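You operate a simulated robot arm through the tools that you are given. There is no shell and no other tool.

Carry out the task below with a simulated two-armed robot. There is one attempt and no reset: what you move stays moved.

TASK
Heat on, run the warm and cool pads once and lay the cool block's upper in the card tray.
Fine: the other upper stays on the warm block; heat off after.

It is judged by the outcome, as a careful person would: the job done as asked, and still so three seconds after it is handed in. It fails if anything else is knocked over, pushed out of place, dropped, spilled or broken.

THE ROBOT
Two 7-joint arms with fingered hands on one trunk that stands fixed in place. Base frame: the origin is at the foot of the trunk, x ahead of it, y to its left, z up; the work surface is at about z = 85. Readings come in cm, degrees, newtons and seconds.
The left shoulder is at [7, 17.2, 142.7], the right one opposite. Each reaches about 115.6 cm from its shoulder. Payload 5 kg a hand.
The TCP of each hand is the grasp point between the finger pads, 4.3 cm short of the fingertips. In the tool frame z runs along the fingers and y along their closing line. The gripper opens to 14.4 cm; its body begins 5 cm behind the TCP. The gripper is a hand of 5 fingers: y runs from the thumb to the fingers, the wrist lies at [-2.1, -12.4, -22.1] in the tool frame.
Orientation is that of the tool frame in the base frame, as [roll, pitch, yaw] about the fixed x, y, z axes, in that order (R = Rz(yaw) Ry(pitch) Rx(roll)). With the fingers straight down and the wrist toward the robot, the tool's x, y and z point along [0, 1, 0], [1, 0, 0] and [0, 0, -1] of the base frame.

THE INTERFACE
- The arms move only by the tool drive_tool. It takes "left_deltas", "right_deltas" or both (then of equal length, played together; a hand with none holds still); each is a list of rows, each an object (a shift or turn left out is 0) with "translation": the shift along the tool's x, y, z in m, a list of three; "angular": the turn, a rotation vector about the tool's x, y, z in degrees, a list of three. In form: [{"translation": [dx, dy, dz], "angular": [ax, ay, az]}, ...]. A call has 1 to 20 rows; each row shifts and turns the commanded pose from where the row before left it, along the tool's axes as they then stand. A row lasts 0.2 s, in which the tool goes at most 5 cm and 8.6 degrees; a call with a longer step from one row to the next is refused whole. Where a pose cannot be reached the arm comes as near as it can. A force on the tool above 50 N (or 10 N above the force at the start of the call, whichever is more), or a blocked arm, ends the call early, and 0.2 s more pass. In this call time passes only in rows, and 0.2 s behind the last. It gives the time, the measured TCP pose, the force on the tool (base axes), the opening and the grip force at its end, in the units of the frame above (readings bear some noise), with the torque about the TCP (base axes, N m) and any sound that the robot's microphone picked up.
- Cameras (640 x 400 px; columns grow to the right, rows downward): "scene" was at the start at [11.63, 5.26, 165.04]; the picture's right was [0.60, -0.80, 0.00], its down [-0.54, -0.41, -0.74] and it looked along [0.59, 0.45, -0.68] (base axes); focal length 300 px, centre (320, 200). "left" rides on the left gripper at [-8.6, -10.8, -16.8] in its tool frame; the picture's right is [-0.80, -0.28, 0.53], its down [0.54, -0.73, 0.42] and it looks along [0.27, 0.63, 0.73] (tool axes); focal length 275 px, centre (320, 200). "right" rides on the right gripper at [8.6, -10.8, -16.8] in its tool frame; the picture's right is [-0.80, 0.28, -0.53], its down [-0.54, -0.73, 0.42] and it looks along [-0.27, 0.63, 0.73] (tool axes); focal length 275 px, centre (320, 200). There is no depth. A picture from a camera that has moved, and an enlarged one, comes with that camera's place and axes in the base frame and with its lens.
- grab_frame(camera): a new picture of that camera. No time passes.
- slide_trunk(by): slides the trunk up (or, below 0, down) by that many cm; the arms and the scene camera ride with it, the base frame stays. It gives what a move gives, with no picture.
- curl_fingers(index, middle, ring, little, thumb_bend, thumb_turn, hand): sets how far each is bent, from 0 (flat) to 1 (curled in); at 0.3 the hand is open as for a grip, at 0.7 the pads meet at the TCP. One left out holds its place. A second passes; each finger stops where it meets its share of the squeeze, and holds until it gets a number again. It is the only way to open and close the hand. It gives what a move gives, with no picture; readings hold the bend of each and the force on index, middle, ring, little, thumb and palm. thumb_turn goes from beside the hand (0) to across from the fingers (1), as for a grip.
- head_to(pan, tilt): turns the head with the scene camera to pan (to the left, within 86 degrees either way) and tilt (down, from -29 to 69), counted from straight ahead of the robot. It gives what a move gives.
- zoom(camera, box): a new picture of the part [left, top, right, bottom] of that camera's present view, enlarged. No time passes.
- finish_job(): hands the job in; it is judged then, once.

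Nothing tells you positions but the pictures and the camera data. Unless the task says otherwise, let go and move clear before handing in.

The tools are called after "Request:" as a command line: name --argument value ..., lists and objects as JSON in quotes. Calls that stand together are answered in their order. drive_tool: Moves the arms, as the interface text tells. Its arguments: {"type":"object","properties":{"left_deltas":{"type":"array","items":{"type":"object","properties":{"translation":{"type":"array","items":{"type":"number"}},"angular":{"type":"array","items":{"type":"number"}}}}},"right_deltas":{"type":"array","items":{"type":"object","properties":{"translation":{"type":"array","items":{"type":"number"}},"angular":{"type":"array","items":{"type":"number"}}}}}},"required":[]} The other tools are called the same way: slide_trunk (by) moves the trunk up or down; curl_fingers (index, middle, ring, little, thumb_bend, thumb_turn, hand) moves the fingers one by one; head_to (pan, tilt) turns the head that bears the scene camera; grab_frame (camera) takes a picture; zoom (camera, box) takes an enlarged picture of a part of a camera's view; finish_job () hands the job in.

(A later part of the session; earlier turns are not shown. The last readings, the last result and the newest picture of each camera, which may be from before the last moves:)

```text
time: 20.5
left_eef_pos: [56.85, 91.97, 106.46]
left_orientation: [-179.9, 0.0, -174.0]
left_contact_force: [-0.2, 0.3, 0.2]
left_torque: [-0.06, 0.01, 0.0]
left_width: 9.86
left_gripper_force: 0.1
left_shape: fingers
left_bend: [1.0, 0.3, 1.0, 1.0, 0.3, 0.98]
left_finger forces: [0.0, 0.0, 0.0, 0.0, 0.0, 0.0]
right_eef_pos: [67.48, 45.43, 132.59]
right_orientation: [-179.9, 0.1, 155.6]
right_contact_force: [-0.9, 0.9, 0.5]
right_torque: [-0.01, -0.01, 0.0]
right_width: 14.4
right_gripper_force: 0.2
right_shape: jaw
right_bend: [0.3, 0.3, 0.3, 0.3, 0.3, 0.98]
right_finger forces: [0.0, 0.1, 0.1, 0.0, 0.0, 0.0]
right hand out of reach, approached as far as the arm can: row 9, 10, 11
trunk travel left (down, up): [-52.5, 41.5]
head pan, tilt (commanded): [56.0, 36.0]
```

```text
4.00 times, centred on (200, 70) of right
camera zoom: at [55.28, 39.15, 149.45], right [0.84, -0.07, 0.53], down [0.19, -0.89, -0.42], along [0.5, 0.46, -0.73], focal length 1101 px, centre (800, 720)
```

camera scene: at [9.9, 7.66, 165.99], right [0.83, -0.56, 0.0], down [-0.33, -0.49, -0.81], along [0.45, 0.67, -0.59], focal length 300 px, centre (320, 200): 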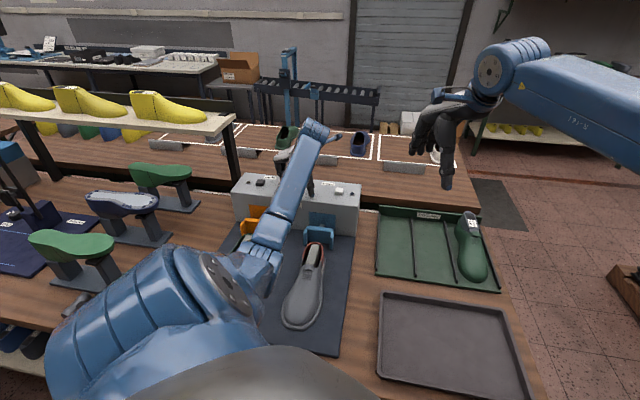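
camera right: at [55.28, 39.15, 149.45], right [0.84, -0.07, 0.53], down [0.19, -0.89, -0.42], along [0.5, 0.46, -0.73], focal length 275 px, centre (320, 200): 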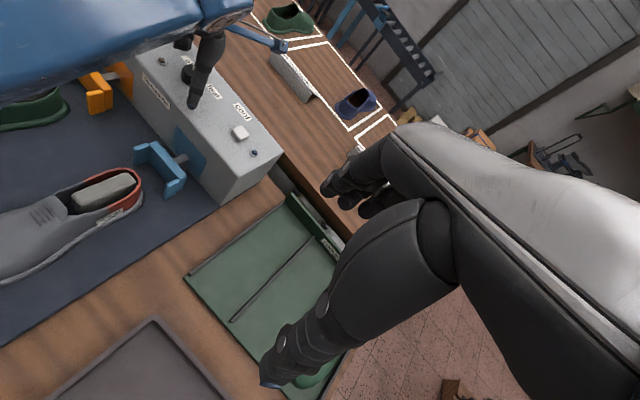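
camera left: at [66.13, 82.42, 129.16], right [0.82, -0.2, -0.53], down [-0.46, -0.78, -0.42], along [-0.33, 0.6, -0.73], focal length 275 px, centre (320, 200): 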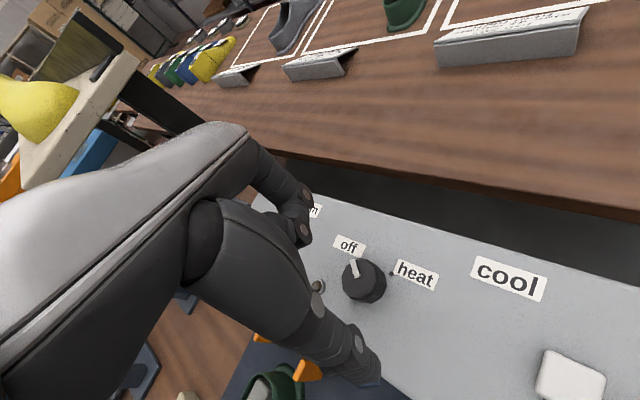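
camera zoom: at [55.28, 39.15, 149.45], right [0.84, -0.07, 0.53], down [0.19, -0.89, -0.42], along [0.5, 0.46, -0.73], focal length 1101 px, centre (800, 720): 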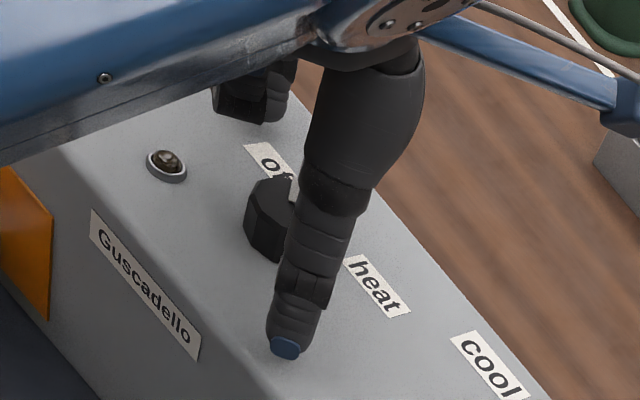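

Request:
curl_fingers --hand "left" --middle 0.5 --thumb_bend 0.5

Request:
zoom --camera "right" --box '[120, 20, 280, 120]'

Request:
zoom --camera "left" --box '[200, 160, 440, 310]'

```text
time: 21.5
left_eef_pos: [56.71, 91.74, 106.54]
left_orientation: [-179.9, -0.1, -174.0]
left_contact_force: [-1.1, 0.2, -0.3]
left_torque: [0.0, 0.0, 0.04]
left_width: 8.49
left_gripper_force: 0.2
left_shape: fingers
left_bend: [1.0, 0.5, 1.0, 1.0, 0.5, 0.98]
left_finger forces: [0.0, 0.0, 0.0, 0.1, 0.1, 0.0]
right_eef_pos: [67.49, 45.29, 132.73]
right_orientation: [-180.0, 0.1, 155.7]
right_contact_force: [-0.2, 0.3, 0.0]
right_torque: [0.02, -0.03, 0.0]
right_width: 14.37
right_gripper_force: 0.1
right_shape: jaw
right_bend: [0.3, 0.3, 0.3, 0.3, 0.3, 0.98]
right_finger forces: [0.1, 0.1, 0.0, 0.0, 0.0, 0.0]
trunk travel left (down, up): [-52.5, 41.5]
head pan, tilt (commanded): [56.0, 36.0]
```

```text
4.00 times, centred on (200, 70) of right
camera zoom: at [55.28, 38.96, 149.51], right [0.84, -0.07, 0.53], down [0.19, -0.89, -0.42], along [0.5, 0.46, -0.73], focal length 1101 px, centre (800, 720)
```

zoom: 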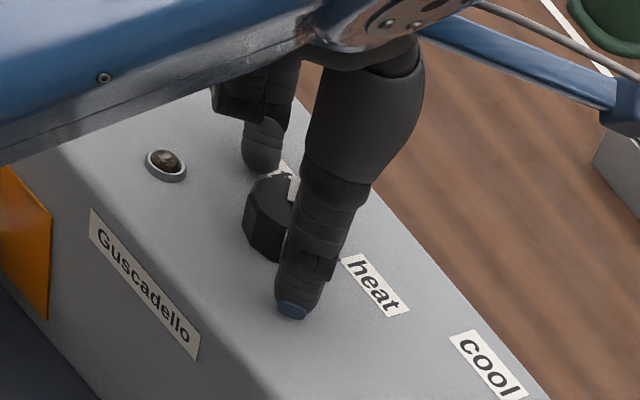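

```text
2.67 times, centred on (320, 235) of left
camera zoom: at [66.46, 81.76, 123.28], right [0.82, -0.2, -0.53], down [-0.46, -0.78, -0.42], along [-0.33, 0.6, -0.73], focal length 734 px, centre (320, 107)
```

zoom: 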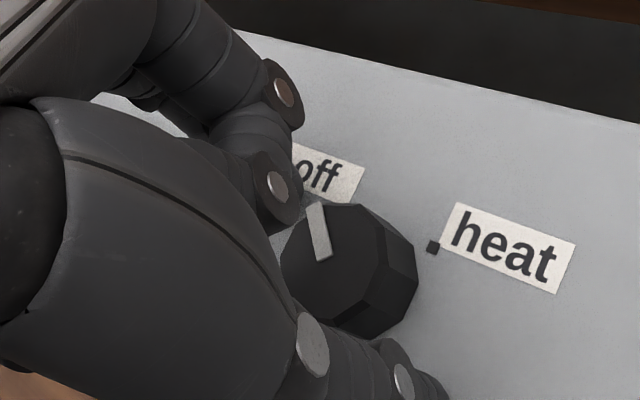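

Request:
curl_fingers --hand "left" --middle 0.7 --thumb_bend 0.7

Request:
zoom --camera "right" --box '[120, 20, 280, 120]'

Request:
zoom --camera "left" --box '[200, 160, 440, 310]'

```text
time: 22.5
left_eef_pos: [56.77, 91.79, 106.46]
left_orientation: [-180.0, 0.0, -174.1]
left_contact_force: [-0.2, 2.1, 1.2]
left_torque: [0.19, 0.09, -0.19]
left_width: 7.67
left_gripper_force: 8.7
left_shape: fingers
left_bend: [1.0, 0.63, 1.0, 1.0, 0.64, 0.97]
left_finger forces: [0.1, 9.4, 0.1, 0.0, 7.6, 0.1]
right_eef_pos: [67.45, 45.21, 132.63]
right_orientation: [-180.0, 0.0, 155.6]
right_contact_force: [-0.1, -0.1, -0.2]
right_torque: [0.0, 0.01, -0.02]
right_width: 14.38
right_gripper_force: 0.0
right_shape: jaw
right_bend: [0.3, 0.3, 0.3, 0.3, 0.3, 0.98]
right_finger forces: [0.0, 0.0, 0.1, 0.1, 0.1, 0.0]
trunk travel left (down, up): [-52.5, 41.5]
head pan, tilt (commanded): [56.0, 36.0]
```

```text
4.00 times, centred on (200, 70) of right
camera zoom: at [55.28, 39.0, 149.5], right [0.84, -0.07, 0.53], down [0.19, -0.89, -0.42], along [0.5, 0.46, -0.73], focal length 1101 px, centre (800, 720)
```

zoom: 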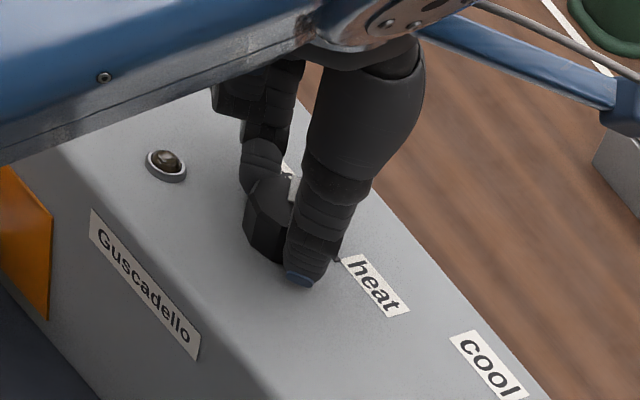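

```text
2.67 times, centred on (320, 235) of left
camera zoom: at [66.45, 81.8, 123.27], right [0.82, -0.2, -0.53], down [-0.46, -0.78, -0.42], along [-0.33, 0.6, -0.73], focal length 734 px, centre (320, 107)
```

zoom: 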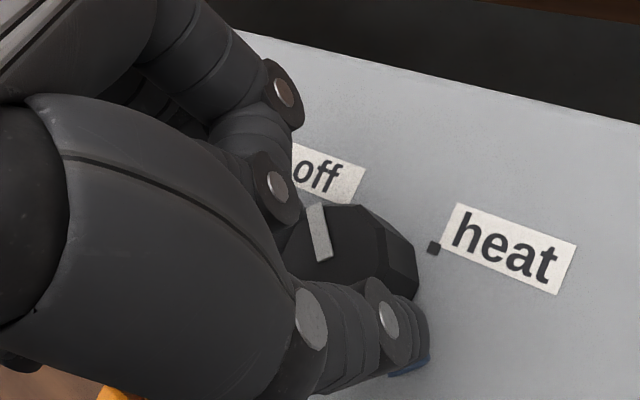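

The knob is pinched with ~9 N. Now I'll twist clockwise (positive about tool z), first 30° to check that it follows.

Request:
drive_tool --left_deltas '[{"angular": [0, 0, 6]}, {"angular": [0, 0, 6]}, {"angular": [0, 0, 6]}, {"angular": [0, 0, 6]}, {"angular": [0, 0, 6]}]'

Request:
zoom --camera "right" --box '[120, 20, 280, 120]'

Request:
zoom --camera "left" --box '[200, 160, 440, 310]'

```text
time: 23.7
left_eef_pos: [56.6, 91.87, 106.54]
left_orientation: [180.0, 0.1, 156.0]
left_contact_force: [-7.8, -1.0, -3.0]
left_torque: [0.01, 0.25, 0.02]
left_width: 7.65
left_gripper_force: 9.0
left_shape: fingers
left_bend: [1.0, 0.64, 1.0, 1.0, 0.64, 0.96]
left_finger forces: [0.0, 9.7, 0.0, 0.1, 9.8, 0.0]
right_eef_pos: [67.46, 45.33, 132.67]
right_orientation: [-179.9, 0.0, 155.6]
right_contact_force: [0.5, -0.2, -1.1]
right_torque: [0.03, 0.01, 0.0]
right_width: 14.39
right_gripper_force: 0.1
right_shape: jaw
right_bend: [0.3, 0.3, 0.3, 0.3, 0.3, 0.98]
right_finger forces: [0.0, 0.0, 0.0, 0.0, 0.0, 0.0]
trunk travel left (down, up): [-52.5, 41.5]
head pan, tilt (commanded): [56.0, 36.0]
```

```text
4.00 times, centred on (200, 70) of right
camera zoom: at [55.18, 39.04, 149.52], right [0.84, -0.07, 0.53], down [0.19, -0.89, -0.42], along [0.5, 0.46, -0.73], focal length 1101 px, centre (800, 720)
```

zoom: 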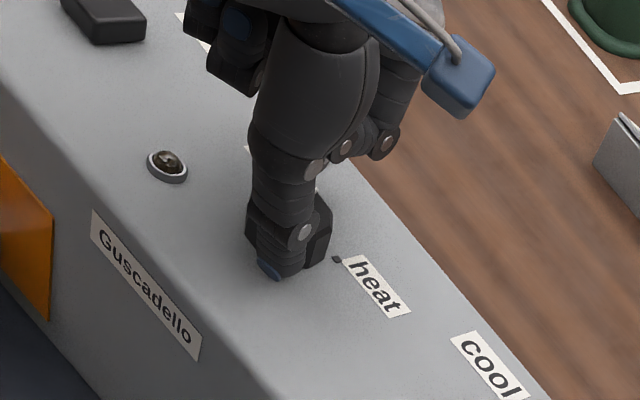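

```text
2.67 times, centred on (320, 235) of left
camera zoom: at [60.1, 78.37, 123.29], right [0.61, -0.58, -0.53], down [-0.79, -0.44, -0.42], along [0.01, 0.68, -0.73], focal length 734 px, centre (320, 107)
```

zoom: 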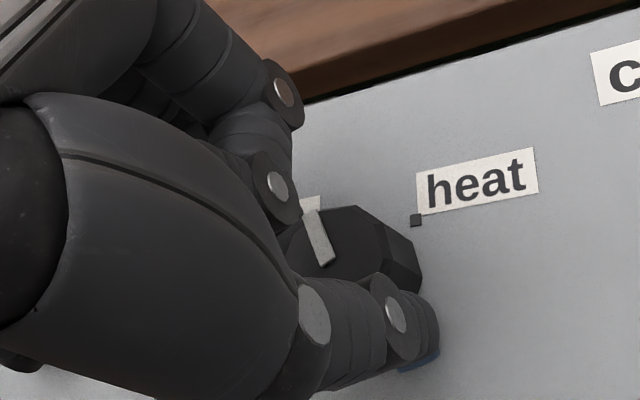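

The knob turns with the hand. Continuing another 30°.

Request:
drive_tool --left_deltas '[{"angular": [0, 0, 6]}, {"angular": [0, 0, 6]}, {"angular": [0, 0, 6]}, {"angular": [0, 0, 6]}, {"angular": [0, 0, 6]}]'

Request:
zoom --camera "right" --box '[120, 20, 280, 120]'

Request:
zoom --camera "left" --box '[200, 160, 440, 310]'

```text
time: 24.9
left_eef_pos: [56.73, 91.9, 106.41]
left_orientation: [180.0, 0.0, 125.9]
left_contact_force: [-6.3, 1.3, -0.4]
left_torque: [0.05, 0.23, 0.0]
left_width: 7.68
left_gripper_force: 9.3
left_shape: fingers
left_bend: [1.0, 0.64, 1.0, 1.0, 0.64, 0.96]
left_finger forces: [0.1, 8.9, 0.1, 0.0, 10.5, 0.0]
right_eef_pos: [67.48, 45.36, 132.64]
right_orientation: [180.0, -0.1, 155.6]
right_contact_force: [-0.2, 0.3, -0.7]
right_torque: [0.0, 0.0, 0.0]
right_width: 14.35
right_gripper_force: 0.1
right_shape: jaw
right_bend: [0.3, 0.3, 0.3, 0.3, 0.3, 0.98]
right_finger forces: [0.0, 0.0, 0.0, 0.0, 0.0, 0.0]
trunk travel left (down, up): [-52.5, 41.5]
head pan, tilt (commanded): [56.0, 36.0]
```

```text
4.00 times, centred on (200, 70) of right
camera zoom: at [55.2, 39.04, 149.52], right [0.84, -0.07, 0.53], down [0.19, -0.89, -0.42], along [0.5, 0.46, -0.73], focal length 1101 px, centre (800, 720)
```

zoom: 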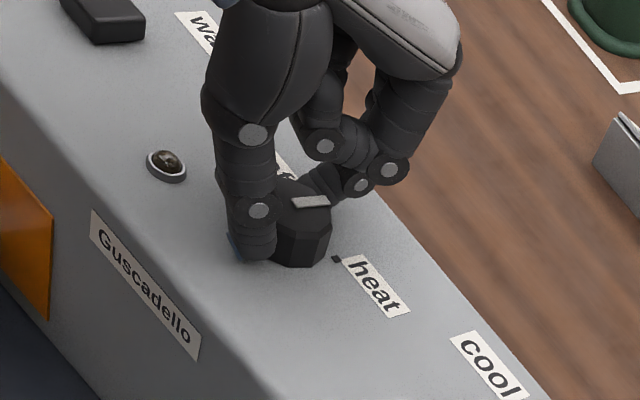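

```text
2.67 times, centred on (320, 235) of left
camera zoom: at [52.91, 78.46, 123.27], right [0.24, -0.81, -0.53], down [-0.91, 0.01, -0.42], along [0.35, 0.58, -0.73], focal length 734 px, centre (320, 107)
```

zoom: 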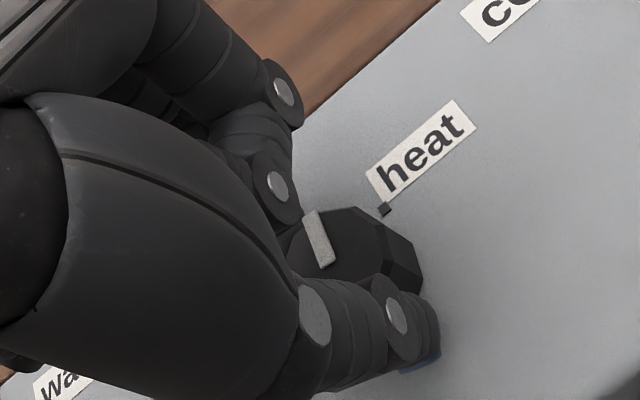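

Request:
drive_tool --left_deltas '[{"angular": [0, 0, 6]}, {"angular": [0, 0, 6]}, {"angular": [0, 0, 6]}, {"angular": [0, 0, 6]}, {"angular": [0, 0, 4]}]'

Request:
zoom --camera "right" --box '[120, 20, 280, 120]'

Request:
zoom --camera "left" --box '[200, 160, 440, 310]'

```text
time: 26.1
left_eef_pos: [56.61, 91.88, 106.5]
left_orientation: [179.9, 0.0, 97.8]
left_contact_force: [-6.0, 1.5, 0.3]
left_torque: [0.06, 0.24, -0.03]
left_width: 7.66
left_gripper_force: 9.5
left_shape: fingers
left_bend: [1.0, 0.65, 1.0, 1.0, 0.64, 0.96]
left_finger forces: [0.0, 8.3, 0.0, 0.0, 11.3, 0.0]
right_eef_pos: [67.44, 45.36, 132.64]
right_orientation: [180.0, -0.1, 155.7]
right_contact_force: [0.3, 0.4, -0.3]
right_torque: [0.01, 0.01, -0.02]
right_width: 14.4
right_gripper_force: 0.1
right_shape: jaw
right_bend: [0.3, 0.3, 0.3, 0.3, 0.3, 0.98]
right_finger forces: [0.0, 0.0, 0.0, 0.1, 0.1, 0.0]
trunk travel left (down, up): [-52.5, 41.5]
head pan, tilt (commanded): [56.0, 36.0]
```

```text
4.00 times, centred on (200, 70) of right
camera zoom: at [55.24, 39.02, 149.51], right [0.84, -0.07, 0.53], down [0.19, -0.89, -0.42], along [0.5, 0.46, -0.73], focal length 1101 px, centre (800, 720)
```

zoom: 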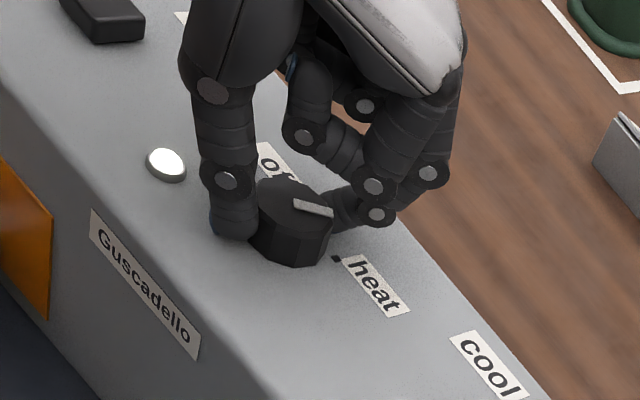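

```text
2.67 times, centred on (320, 235) of left
camera zoom: at [47.1, 81.78, 123.27], right [-0.17, -0.83, -0.53], down [-0.79, 0.44, -0.42], along [0.58, 0.35, -0.73], focal length 734 px, centre (320, 107)
```

zoom: 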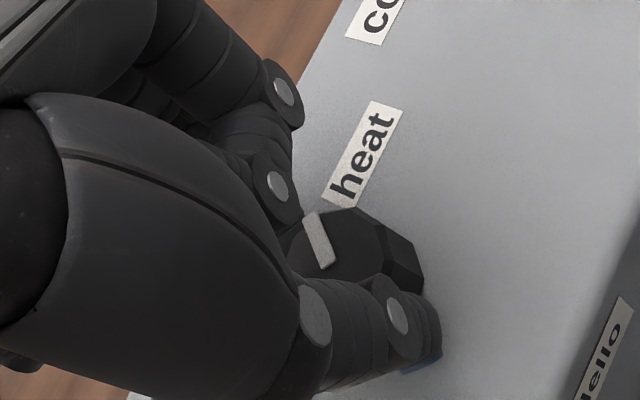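

The heat lamp is lit. I'll add 3° for margin, then release gently and lift.

Request:
drive_tool --left_deltas '[{"angular": [0, 0, 3]}]'

Request:
curl_fingers --hand "left" --middle 0.52 --thumb_bend 0.52

Request:
zoom --camera "right" --box '[120, 20, 280, 120]'

Request:
zoom --camera "left" --box '[200, 160, 440, 310]'

```text
time: 26.5
left_eef_pos: [56.71, 91.95, 106.52]
left_orientation: [-180.0, 0.1, 95.1]
left_contact_force: [-5.7, 4.7, 1.7]
left_torque: [0.14, 0.26, 0.04]
left_width: 7.68
left_gripper_force: 9.5
left_shape: fingers
left_bend: [1.0, 0.65, 1.0, 1.0, 0.64, 0.96]
left_finger forces: [0.0, 8.5, 0.0, 0.1, 11.3, 0.0]
right_eef_pos: [67.58, 45.36, 132.66]
right_orientation: [-180.0, 0.0, 155.6]
right_contact_force: [0.1, 0.4, -0.4]
right_torque: [-0.02, -0.02, -0.02]
right_width: 14.38
right_gripper_force: 0.0
right_shape: jaw
right_bend: [0.3, 0.3, 0.3, 0.3, 0.3, 0.98]
right_finger forces: [0.0, 0.0, 0.0, 0.0, 0.0, 0.0]
trunk travel left (down, up): [-52.5, 41.5]
head pan, tilt (commanded): [56.0, 36.0]
```

```text
time: 27.5
left_eef_pos: [56.77, 91.91, 106.48]
left_orientation: [-179.9, 0.0, 95.1]
left_contact_force: [-0.4, -0.3, -0.7]
left_torque: [-0.02, 0.0, 0.0]
left_width: 8.28
left_gripper_force: 0.1
left_shape: fingers
left_bend: [1.0, 0.52, 1.0, 1.0, 0.52, 0.97]
left_finger forces: [0.0, 0.0, 0.1, 0.0, 0.0, 0.0]
right_eef_pos: [67.52, 45.33, 132.69]
right_orientation: [180.0, 0.0, 155.7]
right_contact_force: [-0.4, 0.0, 0.2]
right_torque: [-0.04, -0.02, -0.03]
right_width: 14.39
right_gripper_force: 0.0
right_shape: jaw
right_bend: [0.3, 0.3, 0.3, 0.3, 0.3, 0.98]
right_finger forces: [0.0, 0.0, 0.0, 0.0, 0.1, 0.1]
trunk travel left (down, up): [-52.5, 41.5]
head pan, tilt (commanded): [56.0, 36.0]
```

```text
4.00 times, centred on (200, 70) of right
camera zoom: at [55.31, 38.98, 149.49], right [0.84, -0.07, 0.53], down [0.19, -0.89, -0.42], along [0.5, 0.46, -0.73], focal length 1101 px, centre (800, 720)
```

zoom: 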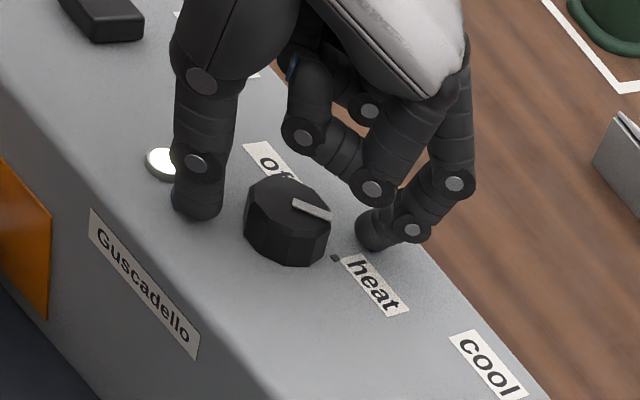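

```text
2.67 times, centred on (320, 235) of left
camera zoom: at [46.72, 82.22, 123.26], right [-0.21, -0.82, -0.53], down [-0.77, 0.48, -0.42], along [0.6, 0.32, -0.73], focal length 734 px, centre (320, 107)
```

zoom: 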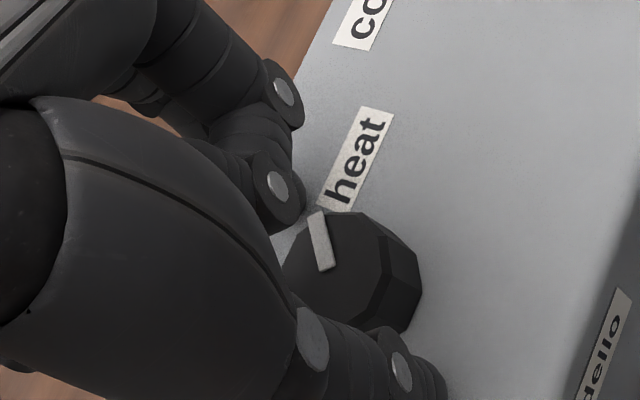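

Heat is on. I'll lift straight up, make the thumb-pressing shape, and move above the warm button (≈ (46.3, 102.8, top ≈ 102.5)).

Request:
drive_tool --left_deltas '[{"translation": [0, 0, -0.03]}, {"translation": [0, 0, -0.04]}, {"translation": [0, 0, -0.045]}]'

Request:
curl_fingers --hand "left" --middle 1 --thumb_bend 0.3

Request:
drive_tool --left_deltas '[{"translation": [0.038, 0, 0]}, {"translation": [0.038, -0.001, 0]}, {"translation": [0.039, -0.001, 0]}]'

Request:
grab_frame --camera "left"

Request:
zoom --camera "right" --box '[80, 0, 240, 100]'

Request:
zoom --camera "scene" --box '[220, 130, 380, 230]'

```text
time: 28.3
left_eef_pos: [56.6, 91.76, 118.13]
left_orientation: [-179.9, 0.1, 94.9]
left_contact_force: [0.1, -1.2, -1.0]
left_torque: [0.05, 0.01, 0.02]
left_width: 8.31
left_gripper_force: 0.0
left_shape: fingers
left_bend: [1.0, 0.52, 1.0, 1.0, 0.52, 0.97]
left_finger forces: [0.0, 0.0, 0.1, 0.1, 0.0, 0.0]
right_eef_pos: [67.63, 45.17, 132.75]
right_orientation: [-179.9, -0.1, 155.5]
right_contact_force: [-0.4, 0.8, 0.3]
right_torque: [0.02, -0.02, -0.02]
right_width: 14.39
right_gripper_force: 0.1
right_shape: jaw
right_bend: [0.3, 0.3, 0.3, 0.3, 0.3, 0.98]
right_finger forces: [0.0, 0.0, 0.1, 0.0, 0.0, 0.0]
trunk travel left (down, up): [-52.5, 41.5]
head pan, tilt (commanded): [56.0, 36.0]
```

```text
time: 29.3
left_eef_pos: [56.55, 91.88, 118.16]
left_orientation: [-179.9, 0.0, 95.0]
left_contact_force: [-0.6, -0.5, 0.0]
left_torque: [-0.02, 0.0, 0.01]
left_width: 9.88
left_gripper_force: 0.1
left_shape: fingers
left_bend: [1.0, 1.0, 1.0, 1.0, 0.3, 0.97]
left_finger forces: [0.0, 0.1, 0.0, 0.0, 0.1, 0.1]
right_eef_pos: [67.66, 45.28, 132.68]
right_orientation: [180.0, -0.1, 155.6]
right_contact_force: [-0.3, -0.1, 0.4]
right_torque: [-0.01, -0.02, 0.02]
right_width: 14.35
right_gripper_force: 0.2
right_shape: jaw
right_bend: [0.3, 0.3, 0.3, 0.3, 0.3, 0.98]
right_finger forces: [0.0, 0.1, 0.0, 0.0, 0.0, 0.0]
trunk travel left (down, up): [-52.5, 41.5]
head pan, tilt (commanded): [56.0, 36.0]
```

```text
time: 30.1
left_eef_pos: [55.59, 103.29, 117.74]
left_orientation: [179.8, 0.0, 95.1]
left_contact_force: [0.2, 0.3, -0.8]
left_torque: [-0.05, 0.02, 0.02]
left_width: 9.88
left_gripper_force: 0.0
left_shape: fingers
left_bend: [1.0, 1.0, 1.0, 1.0, 0.3, 0.98]
left_finger forces: [0.0, 0.0, 0.1, 0.0, 0.0, 0.0]
right_eef_pos: [67.52, 45.43, 132.75]
right_orientation: [180.0, 0.0, 155.5]
right_contact_force: [0.0, 0.4, 0.1]
right_torque: [0.0, 0.01, -0.03]
right_width: 14.39
right_gripper_force: 0.1
right_shape: jaw
right_bend: [0.3, 0.3, 0.3, 0.3, 0.3, 0.98]
right_finger forces: [0.0, 0.0, 0.0, 0.0, 0.1, 0.0]
trunk travel left (down, up): [-52.5, 41.5]
head pan, tilt (commanded): [56.0, 36.0]
```

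```text
taken
camera left: at [45.59, 93.68, 134.57], right [-0.21, -0.82, -0.53], down [-0.77, 0.48, -0.42], along [0.6, 0.32, -0.73], focal length 275 px, centre (320, 200)
```

left: 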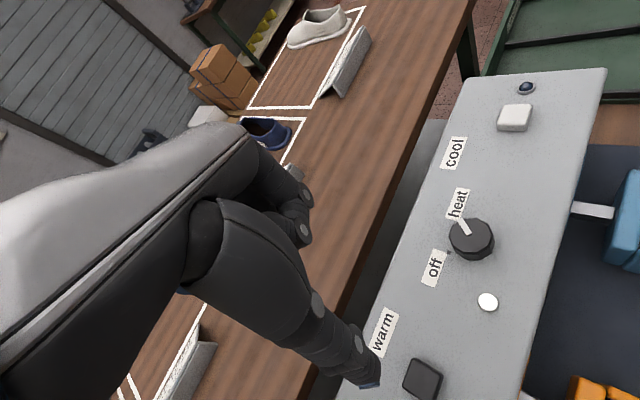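

```text
4.00 times, centred on (160, 50) of right
camera zoom: at [55.35, 39.0, 149.47], right [0.84, -0.07, 0.53], down [0.19, -0.89, -0.42], along [0.5, 0.46, -0.73], focal length 1101 px, centre (960, 800)
```

zoom: 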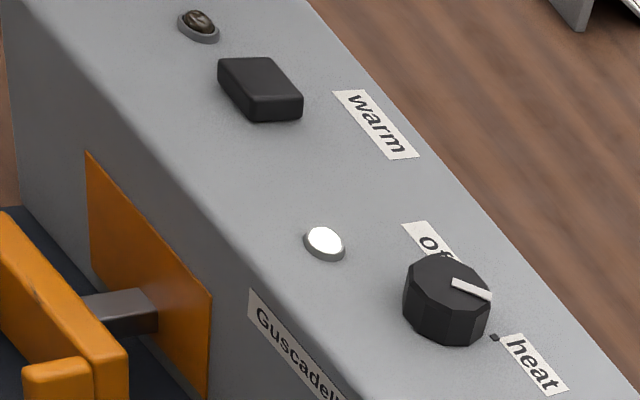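

```text
4.00 times, centred on (300, 180) of scene
camera zoom: at [9.94, 7.53, 165.99], right [0.83, -0.56, 0.0], down [-0.33, -0.49, -0.81], along [0.45, 0.67, -0.59], focal length 1202 px, centre (400, 280)
```

zoom: 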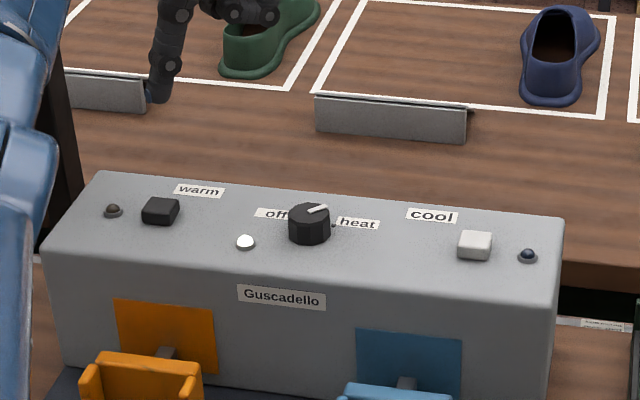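

Warm button triangulates to (46.35, 102.75, 102.8) and the thumb tip is right above it. Descending to about 1 cm above, then checking.

Request:
drive_tool --left_deltas '[{"translation": [0, 0, 0.03]}, {"translation": [0, 0, 0.03]}, {"translation": [0, 0, 0.025]}, {"translation": [0, 0, 0.015]}]'

Request:
zoom --camera "right" --box '[80, 0, 240, 100]'

Request:
zoom --camera "scene" --box '[240, 160, 304, 200]'

```text
time: 31.1
left_eef_pos: [55.32, 103.26, 107.7]
left_orientation: [-180.0, 0.0, 95.0]
left_contact_force: [0.7, 0.3, 0.7]
left_torque: [-0.03, 0.03, 0.0]
left_width: 9.85
left_gripper_force: 0.0
left_shape: fingers
left_bend: [1.0, 1.0, 1.0, 1.0, 0.3, 0.98]
left_finger forces: [0.0, 0.1, 0.0, 0.1, 0.0, 0.0]
right_eef_pos: [67.56, 45.35, 132.65]
right_orientation: [-180.0, 0.0, 155.6]
right_contact_force: [0.3, 0.3, -0.2]
right_torque: [0.03, 0.01, -0.02]
right_width: 14.37
right_gripper_force: 0.0
right_shape: jaw
right_bend: [0.3, 0.3, 0.3, 0.3, 0.3, 0.98]
right_finger forces: [0.0, 0.0, 0.0, 0.0, 0.1, 0.0]
trunk travel left (down, up): [-52.5, 41.5]
head pan, tilt (commanded): [56.0, 36.0]
```

```text
4.00 times, centred on (160, 50) of right
camera zoom: at [55.3, 39.03, 149.48], right [0.84, -0.07, 0.53], down [0.19, -0.89, -0.42], along [0.5, 0.46, -0.73], focal length 1101 px, centre (960, 800)
```

zoom: 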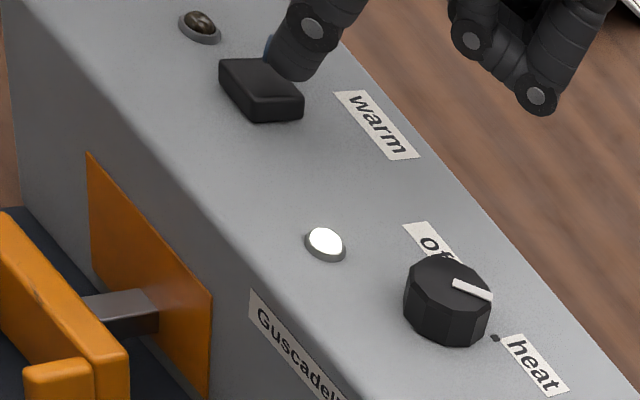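

```text
10.00 times, centred on (272, 180) of scene
camera zoom: at [9.9, 7.55, 166.0], right [0.83, -0.56, 0.0], down [-0.33, -0.49, -0.81], along [0.45, 0.67, -0.59], focal length 3006 px, centre (800, 400)
```

zoom: 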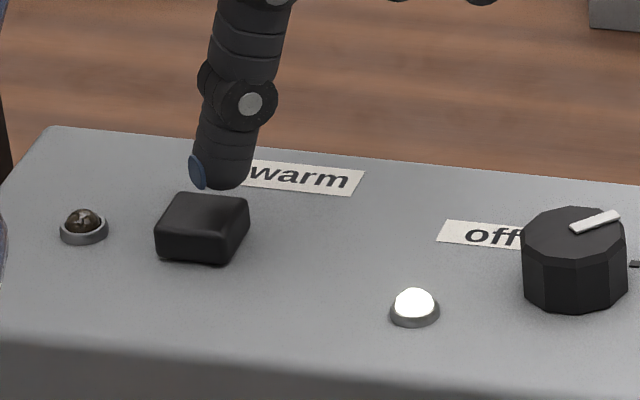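

Request:
drive_tool --left_deltas '[{"translation": [0.0034, -0.0047, 0]}, {"translation": [0, 0, 0.004]}, {"translation": [0, 0, 0.004]}]'

Request:
zoom --camera "scene" --box '[240, 160, 304, 200]'

Request:
zoom --camera "right" --box '[100, 0, 180, 50]'

```text
time: 31.9
left_eef_pos: [55.07, 103.58, 107.07]
left_orientation: [-179.9, 0.1, 95.1]
left_contact_force: [-0.6, -0.1, -0.1]
left_torque: [0.06, 0.02, 0.02]
left_width: 9.84
left_gripper_force: 0.1
left_shape: fingers
left_bend: [1.0, 1.0, 1.0, 1.0, 0.3, 0.98]
left_finger forces: [0.0, 0.0, 0.1, 0.0, 0.1, 0.0]
right_eef_pos: [67.54, 45.31, 132.69]
right_orientation: [-180.0, 0.1, 155.6]
right_contact_force: [0.7, -0.3, -0.2]
right_torque: [0.01, -0.04, -0.02]
right_width: 14.37
right_gripper_force: 0.1
right_shape: jaw
right_bend: [0.3, 0.3, 0.3, 0.3, 0.3, 0.98]
right_finger forces: [0.0, 0.0, 0.1, 0.0, 0.0, 0.1]
trunk travel left (down, up): [-52.5, 41.5]
head pan, tilt (commanded): [56.0, 36.0]
```

```text
10.00 times, centred on (272, 180) of scene
camera zoom: at [9.92, 7.52, 166.0], right [0.83, -0.56, 0.0], down [-0.33, -0.49, -0.81], along [0.45, 0.67, -0.59], focal length 3006 px, centre (800, 400)
```

zoom: 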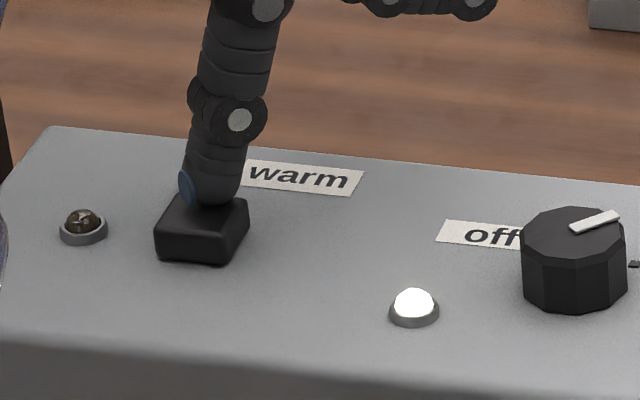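

```text
8.00 times, centred on (140, 25) of right
camera zoom: at [55.32, 39.0, 149.48], right [0.84, -0.07, 0.53], down [0.19, -0.89, -0.42], along [0.5, 0.46, -0.73], focal length 2202 px, centre (1760, 1600)
```

zoom: 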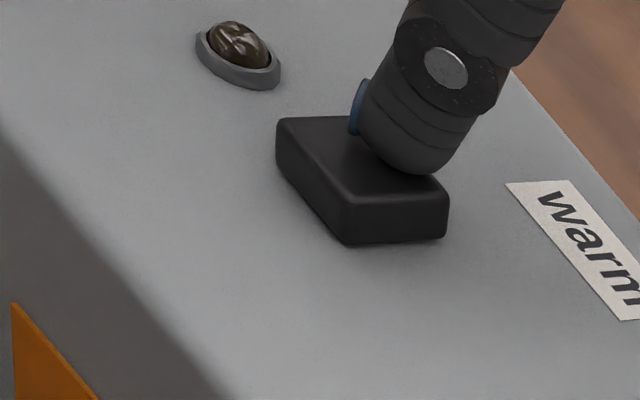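

Request:
drive_tool --left_deltas '[{"translation": [0, -0.005, 0]}, {"translation": [0, 0, 0.003]}, {"translation": [0, 0, 0.003]}]'

Request:
zoom --camera "right" --box '[100, 0, 180, 50]'

Request:
zoom --camera "scene" --box '[240, 160, 304, 200]'

```text
time: 32.7
left_eef_pos: [54.5, 103.48, 106.67]
left_orientation: [180.0, 0.1, 95.0]
left_contact_force: [0.6, -0.2, 2.6]
left_torque: [-0.01, 0.16, 0.01]
left_width: 9.94
left_gripper_force: 1.6
left_shape: fingers
left_bend: [1.0, 1.0, 1.0, 1.0, 0.3, 0.98]
left_finger forces: [0.0, 0.0, 0.1, 0.0, 2.2, 0.1]
right_eef_pos: [67.57, 45.24, 132.74]
right_orientation: [-180.0, 0.0, 155.6]
right_contact_force: [0.0, 0.3, 0.1]
right_torque: [0.0, 0.04, 0.02]
right_width: 14.38
right_gripper_force: 0.0
right_shape: jaw
right_bend: [0.3, 0.3, 0.3, 0.3, 0.3, 0.98]
right_finger forces: [0.1, 0.0, 0.0, 0.0, 0.0, 0.0]
trunk travel left (down, up): [-52.5, 41.5]
head pan, tilt (commanded): [56.0, 36.0]
heard: click
```

```text
8.00 times, centred on (140, 25) of right
camera zoom: at [55.29, 38.95, 149.52], right [0.84, -0.07, 0.53], down [0.19, -0.89, -0.42], along [0.5, 0.46, -0.73], focal length 2202 px, centre (1760, 1600)
```

zoom: 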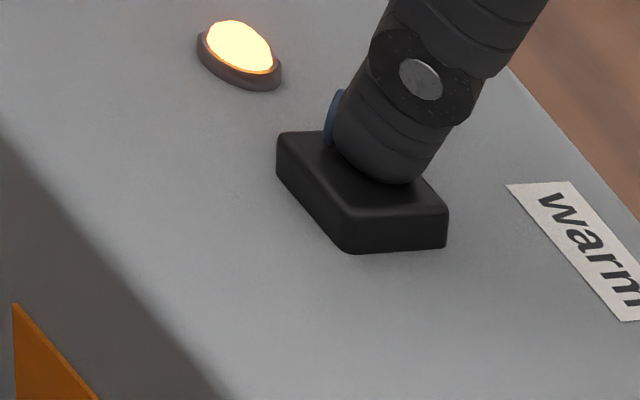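

```text
10.00 times, centred on (272, 180) of scene
camera zoom: at [9.88, 7.47, 166.01], right [0.83, -0.56, 0.0], down [-0.33, -0.49, -0.81], along [0.45, 0.67, -0.59], focal length 3006 px, centre (800, 400)
```

zoom: 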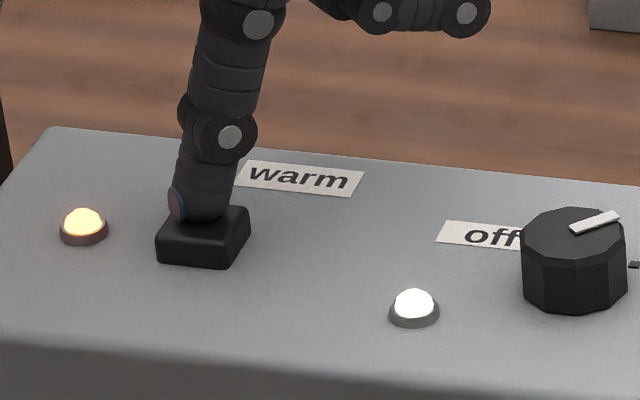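

Click heard and the warm lamp lit — one press done. Lifting straight off the button and watching the warm pad.

Request:
drive_tool --left_deltas '[{"translation": [0, 0, -0.03]}, {"translation": [0, 0, -0.04]}, {"translation": [0, 0, -0.04]}]'

Request:
grab_frame --camera "right"

Request:
zoom --camera "scene" --box '[220, 160, 380, 260]'

```text
time: 33.5
left_eef_pos: [54.39, 103.48, 117.37]
left_orientation: [180.0, 0.1, 95.1]
left_contact_force: [0.4, 0.2, 0.2]
left_torque: [0.05, 0.0, -0.01]
left_width: 9.88
left_gripper_force: 0.1
left_shape: fingers
left_bend: [1.0, 1.0, 1.0, 1.0, 0.3, 0.98]
left_finger forces: [0.1, 0.0, 0.1, 0.1, 0.0, 0.0]
right_eef_pos: [67.51, 45.23, 132.68]
right_orientation: [179.9, 0.0, 155.6]
right_contact_force: [0.4, -1.0, 0.2]
right_torque: [-0.03, -0.02, -0.02]
right_width: 14.38
right_gripper_force: 0.1
right_shape: jaw
right_bend: [0.3, 0.3, 0.3, 0.3, 0.3, 0.98]
right_finger forces: [0.1, 0.0, 0.0, 0.0, 0.0, 0.0]
trunk travel left (down, up): [-52.5, 41.5]
head pan, tilt (commanded): [56.0, 36.0]
```

```text
taken
camera right: at [55.25, 38.89, 149.54], right [0.84, -0.07, 0.53], down [0.19, -0.88, -0.42], along [0.5, 0.46, -0.73], focal length 275 px, centre (320, 200)
```

right: 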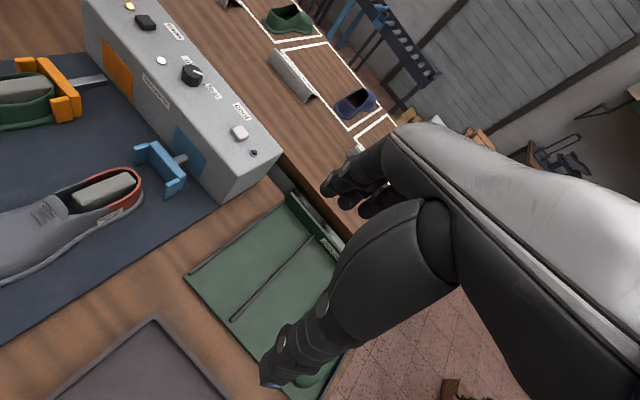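

```text
4.00 times, centred on (300, 210) of scene
camera zoom: at [9.83, 7.4, 166.0], right [0.83, -0.56, 0.0], down [-0.33, -0.49, -0.81], along [0.45, 0.67, -0.59], focal length 1202 px, centre (400, 160)
```

zoom: 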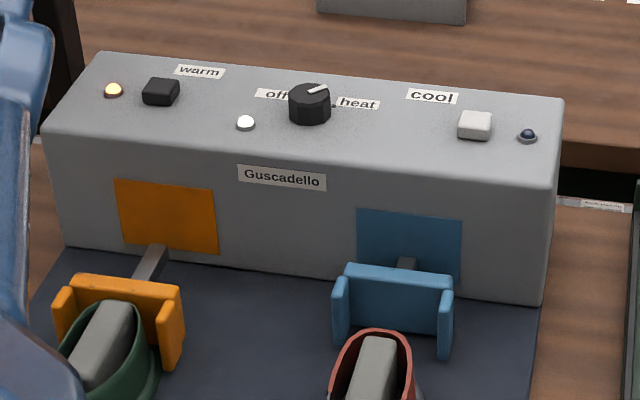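

The warm pad has clamped the green upper's heel and is working. Meanwhile I'll move the thumb above the cool button (≈ (68, 80.8, 103)), staying at z ≈ 117.

Request:
drive_tool --left_deltas '[{"translation": [-0.0298, 0.0246, 0]}, {"translation": [-0.0298, 0.0246, 0]}, {"translation": [-0.0298, 0.0246, 0]}, {"translation": [-0.0298, 0.0246, 0]}, {"translation": [-0.0298, 0.0246, 0]}, {"translation": [-0.0298, 0.0246, 0]}, {"translation": [-0.0298, 0.0246, 0]}, {"translation": [-0.0298, 0.0246, 0]}]'

Request:
grab_frame --camera "right"

Request:
grab_frame --camera "scene"

Request:
grab_frame --camera "left"

```text
time: 35.3
left_eef_pos: [76.29, 81.49, 117.46]
left_orientation: [-179.9, -0.2, 95.1]
left_contact_force: [-0.1, 0.0, -0.3]
left_torque: [0.0, 0.04, -0.02]
left_width: 9.9
left_gripper_force: 0.1
left_shape: fingers
left_bend: [1.0, 1.0, 1.0, 1.0, 0.3, 0.98]
left_finger forces: [0.0, 0.0, 0.0, 0.1, 0.1, 0.1]
right_eef_pos: [67.69, 45.15, 132.68]
right_orientation: [180.0, -0.1, 155.6]
right_contact_force: [0.5, -0.1, 0.0]
right_torque: [0.03, 0.04, 0.02]
right_width: 14.35
right_gripper_force: 0.1
right_shape: jaw
right_bend: [0.3, 0.3, 0.3, 0.3, 0.3, 0.98]
right_finger forces: [0.1, 0.0, 0.0, 0.0, 0.1, 0.0]
trunk travel left (down, up): [-52.5, 41.5]
head pan, tilt (commanded): [56.0, 36.0]
```

```text
taken
camera right: at [55.45, 38.87, 149.47], right [0.84, -0.07, 0.53], down [0.19, -0.88, -0.42], along [0.5, 0.46, -0.73], focal length 275 px, centre (320, 200)
```

right: 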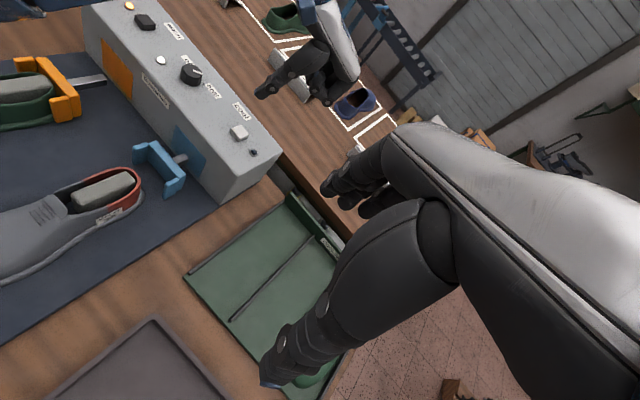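

```text
taken
camera scene: at [10.06, 7.36, 166.0], right [0.83, -0.56, 0.0], down [-0.33, -0.49, -0.81], along [0.45, 0.67, -0.59], focal length 300 px, centre (320, 200)
```

scene: 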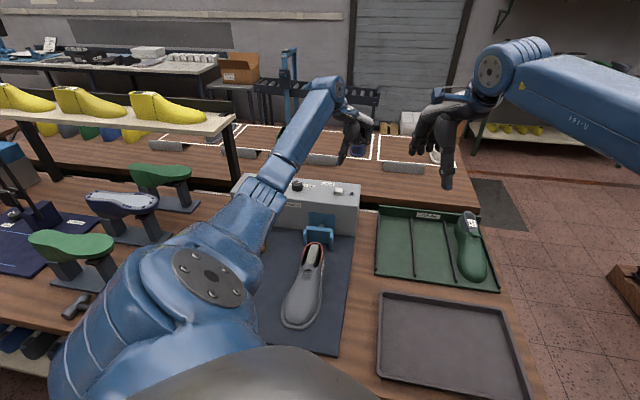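

```text
taken
camera left: at [66.28, 71.79, 134.27], right [-0.21, -0.82, -0.54], down [-0.77, 0.48, -0.42], along [0.6, 0.32, -0.73], focal length 275 px, centre (320, 200)
```

left: 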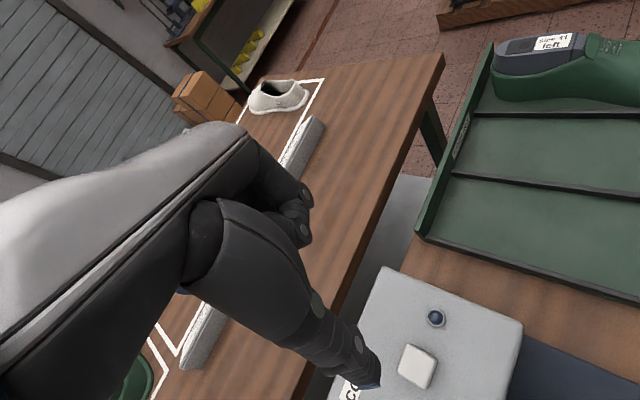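

Thumb is above the cool button; the warm lamp is still lit, so I'll descend to just above the cool button and wait for the warm cycle to finish.

Request:
drive_tool --left_deltas '[{"translation": [-0.0005, -0.001, 0.03]}, {"translation": [0, -0.001, 0.03]}, {"translation": [0, 0, 0.02]}, {"translation": [0, 0, 0.01]}, {"translation": [0, 0, 0]}, {"translation": [0, 0, 0]}, {"translation": [0, 0, 0]}, {"translation": [0, 0, 0]}, {"translation": [0, 0, 0]}, {"translation": [0, 0, 0]}]'

Request:
grab_frame --camera "right"

Request:
zoom --camera "scene" --box '[300, 165, 380, 215]'

Request:
zoom --camera "right" --box '[180, 80, 300, 155]'

```text
time: 37.5
left_eef_pos: [76.02, 81.46, 108.52]
left_orientation: [180.0, 0.0, 95.0]
left_contact_force: [0.0, -1.3, 0.3]
left_torque: [-0.02, -0.02, 0.04]
left_width: 9.9
left_gripper_force: 0.0
left_shape: fingers
left_bend: [1.0, 1.0, 1.0, 1.0, 0.3, 0.98]
left_finger forces: [0.0, 0.0, 0.1, 0.0, 0.1, 0.1]
right_eef_pos: [67.63, 45.23, 132.69]
right_orientation: [180.0, 0.0, 155.7]
right_contact_force: [-0.9, 0.0, -0.8]
right_torque: [-0.01, 0.02, 0.03]
right_width: 14.42
right_gripper_force: 0.1
right_shape: jaw
right_bend: [0.3, 0.3, 0.3, 0.3, 0.3, 0.98]
right_finger forces: [0.1, 0.1, 0.0, 0.1, 0.0, 0.1]
trunk travel left (down, up): [-52.5, 41.5]
head pan, tilt (commanded): [56.0, 36.0]
```

```text
taken
camera right: at [55.3, 38.99, 149.5], right [0.84, -0.07, 0.53], down [0.19, -0.89, -0.42], along [0.5, 0.46, -0.73], focal length 275 px, centre (320, 200)
```

right: 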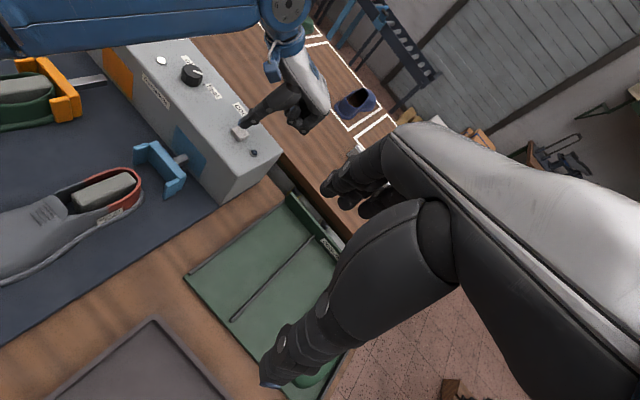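

```text
8.00 times, centred on (340, 190) of scene
camera zoom: at [9.89, 7.51, 166.0], right [0.83, -0.56, 0.0], down [-0.33, -0.49, -0.81], along [0.45, 0.67, -0.59], focal length 2404 px, centre (160, 280)
```

zoom: 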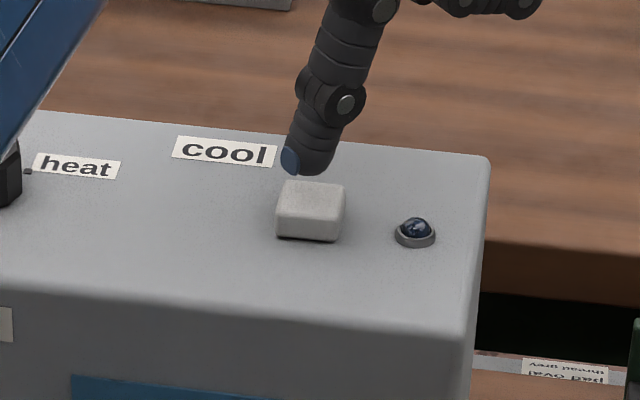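

```text
5.33 times, centred on (240, 118) of right
camera zoom: at [55.3, 38.99, 149.5], right [0.84, -0.07, 0.53], down [0.19, -0.89, -0.42], along [0.5, 0.46, -0.73], focal length 1468 px, centre (747, 640)
```

zoom: 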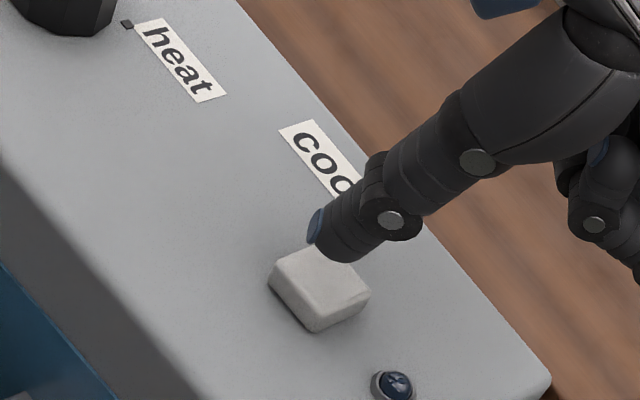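

Request:
drive_tool --left_deltas '[{"translation": [0, 0, 0]}, {"translation": [0, 0, 0]}, {"translation": [0, 0, 0]}, {"translation": [0, 0, 0]}, {"translation": [0, 0, 0]}, {"translation": [0, 0, 0]}, {"translation": [0, 0, 0]}, {"translation": [0, 0, 0]}, {"translation": [0, 0, 0]}, {"translation": [0, 0, 0]}]'

Request:
grab_frame --camera "right"

Request:
zoom --camera "scene" --box '[355, 200, 395, 225]'

Request:
zoom --camera "scene" --box '[220, 160, 380, 260]'

```text
time: 39.7
left_eef_pos: [75.97, 81.34, 108.51]
left_orientation: [179.9, 0.0, 95.0]
left_contact_force: [0.3, 0.6, 0.1]
left_torque: [0.01, -0.01, -0.01]
left_width: 9.91
left_gripper_force: 0.1
left_shape: fingers
left_bend: [1.0, 1.0, 1.0, 1.0, 0.3, 0.98]
left_finger forces: [0.0, 0.0, 0.1, 0.0, 0.0, 0.0]
right_eef_pos: [67.54, 45.33, 132.67]
right_orientation: [180.0, 0.0, 155.5]
right_contact_force: [-0.2, 0.5, 0.4]
right_torque: [0.0, 0.0, 0.02]
right_width: 14.37
right_gripper_force: 0.0
right_shape: jaw
right_bend: [0.3, 0.3, 0.3, 0.3, 0.3, 0.98]
right_finger forces: [0.0, 0.1, 0.1, 0.1, 0.0, 0.0]
trunk travel left (down, up): [-52.5, 41.5]
head pan, tilt (commanded): [56.0, 36.0]
```

```text
taken
camera right: at [55.29, 38.98, 149.5], right [0.84, -0.07, 0.53], down [0.19, -0.89, -0.42], along [0.5, 0.46, -0.73], focal length 275 px, centre (320, 200)
```

right: 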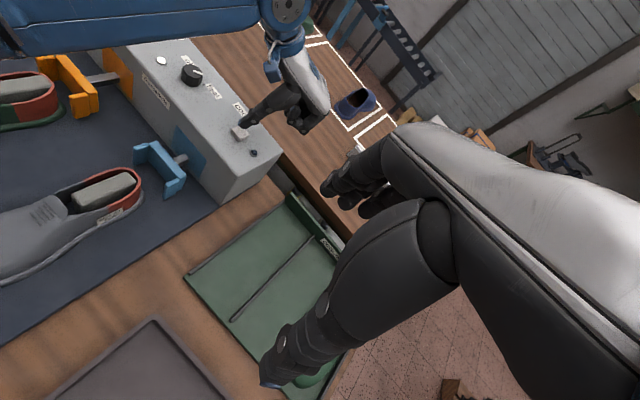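

```text
16.00 times, centred on (375, 212) of scene
camera zoom: at [9.89, 7.5, 166.0], right [0.83, -0.56, 0.0], down [-0.33, -0.49, -0.81], along [0.45, 0.67, -0.59], focal length 4809 px, centre (-560, 0)
```

zoom: 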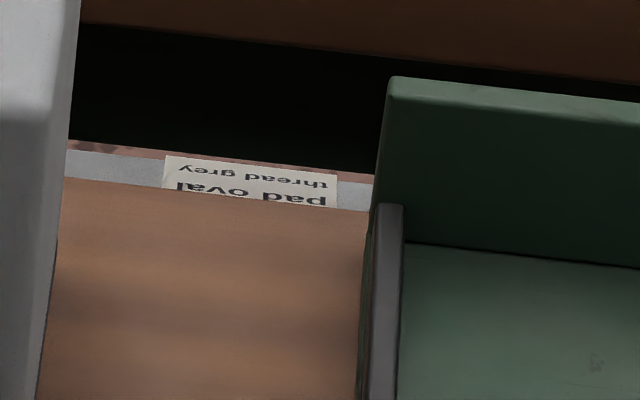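

```text
4.00 times, centred on (300, 210) of scene
camera zoom: at [9.89, 7.5, 166.0], right [0.83, -0.56, 0.0], down [-0.33, -0.49, -0.81], along [0.45, 0.67, -0.59], focal length 1202 px, centre (400, 160)
```

zoom: 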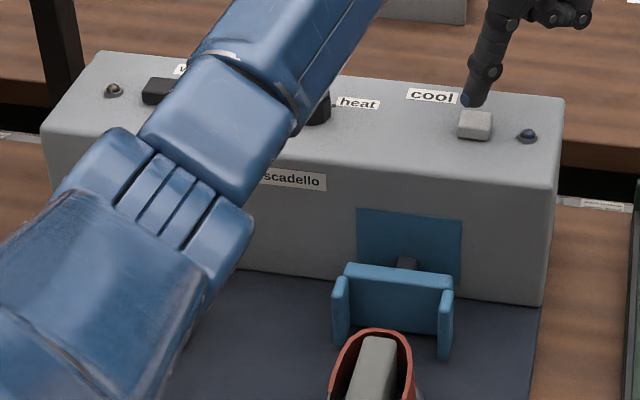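

The warm pad has retracted and the green upper's heel is now red (warmed). Now I'll press the cool button.

Request:
drive_tool --left_deltas '[{"translation": [0, 0, 0.006]}, {"translation": [0, 0, 0.006]}, {"translation": [0, 0, 0.003]}]'

Request:
zoom --camera "scene" --box '[300, 165, 380, 215]'

```text
time: 40.5
left_eef_pos: [76.03, 81.36, 107.15]
left_orientation: [-180.0, 0.0, 95.1]
left_contact_force: [0.3, -0.5, 1.0]
left_torque: [-0.01, 0.03, -0.04]
left_width: 9.87
left_gripper_force: 0.5
left_shape: fingers
left_bend: [1.0, 1.0, 1.0, 1.0, 0.3, 0.98]
left_finger forces: [0.1, 0.1, 0.0, 0.0, 0.4, 0.0]
right_eef_pos: [67.64, 45.22, 132.74]
right_orientation: [180.0, 0.0, 155.6]
right_contact_force: [0.9, -0.1, -0.2]
right_torque: [-0.01, 0.01, -0.03]
right_width: 14.36
right_gripper_force: 0.1
right_shape: jaw
right_bend: [0.3, 0.3, 0.3, 0.3, 0.3, 0.98]
right_finger forces: [0.0, 0.1, 0.0, 0.0, 0.0, 0.1]
trunk travel left (down, up): [-52.5, 41.5]
head pan, tilt (commanded): [56.0, 36.0]
```

```text
8.00 times, centred on (340, 190) of scene
camera zoom: at [9.88, 7.5, 166.0], right [0.83, -0.56, 0.0], down [-0.33, -0.49, -0.81], along [0.45, 0.67, -0.59], focal length 2404 px, centre (160, 280)
```

zoom: 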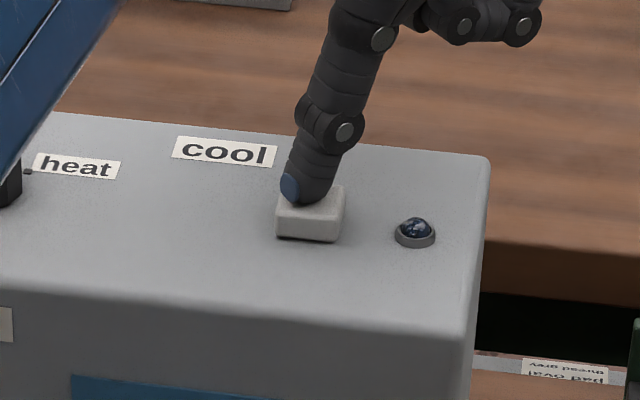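

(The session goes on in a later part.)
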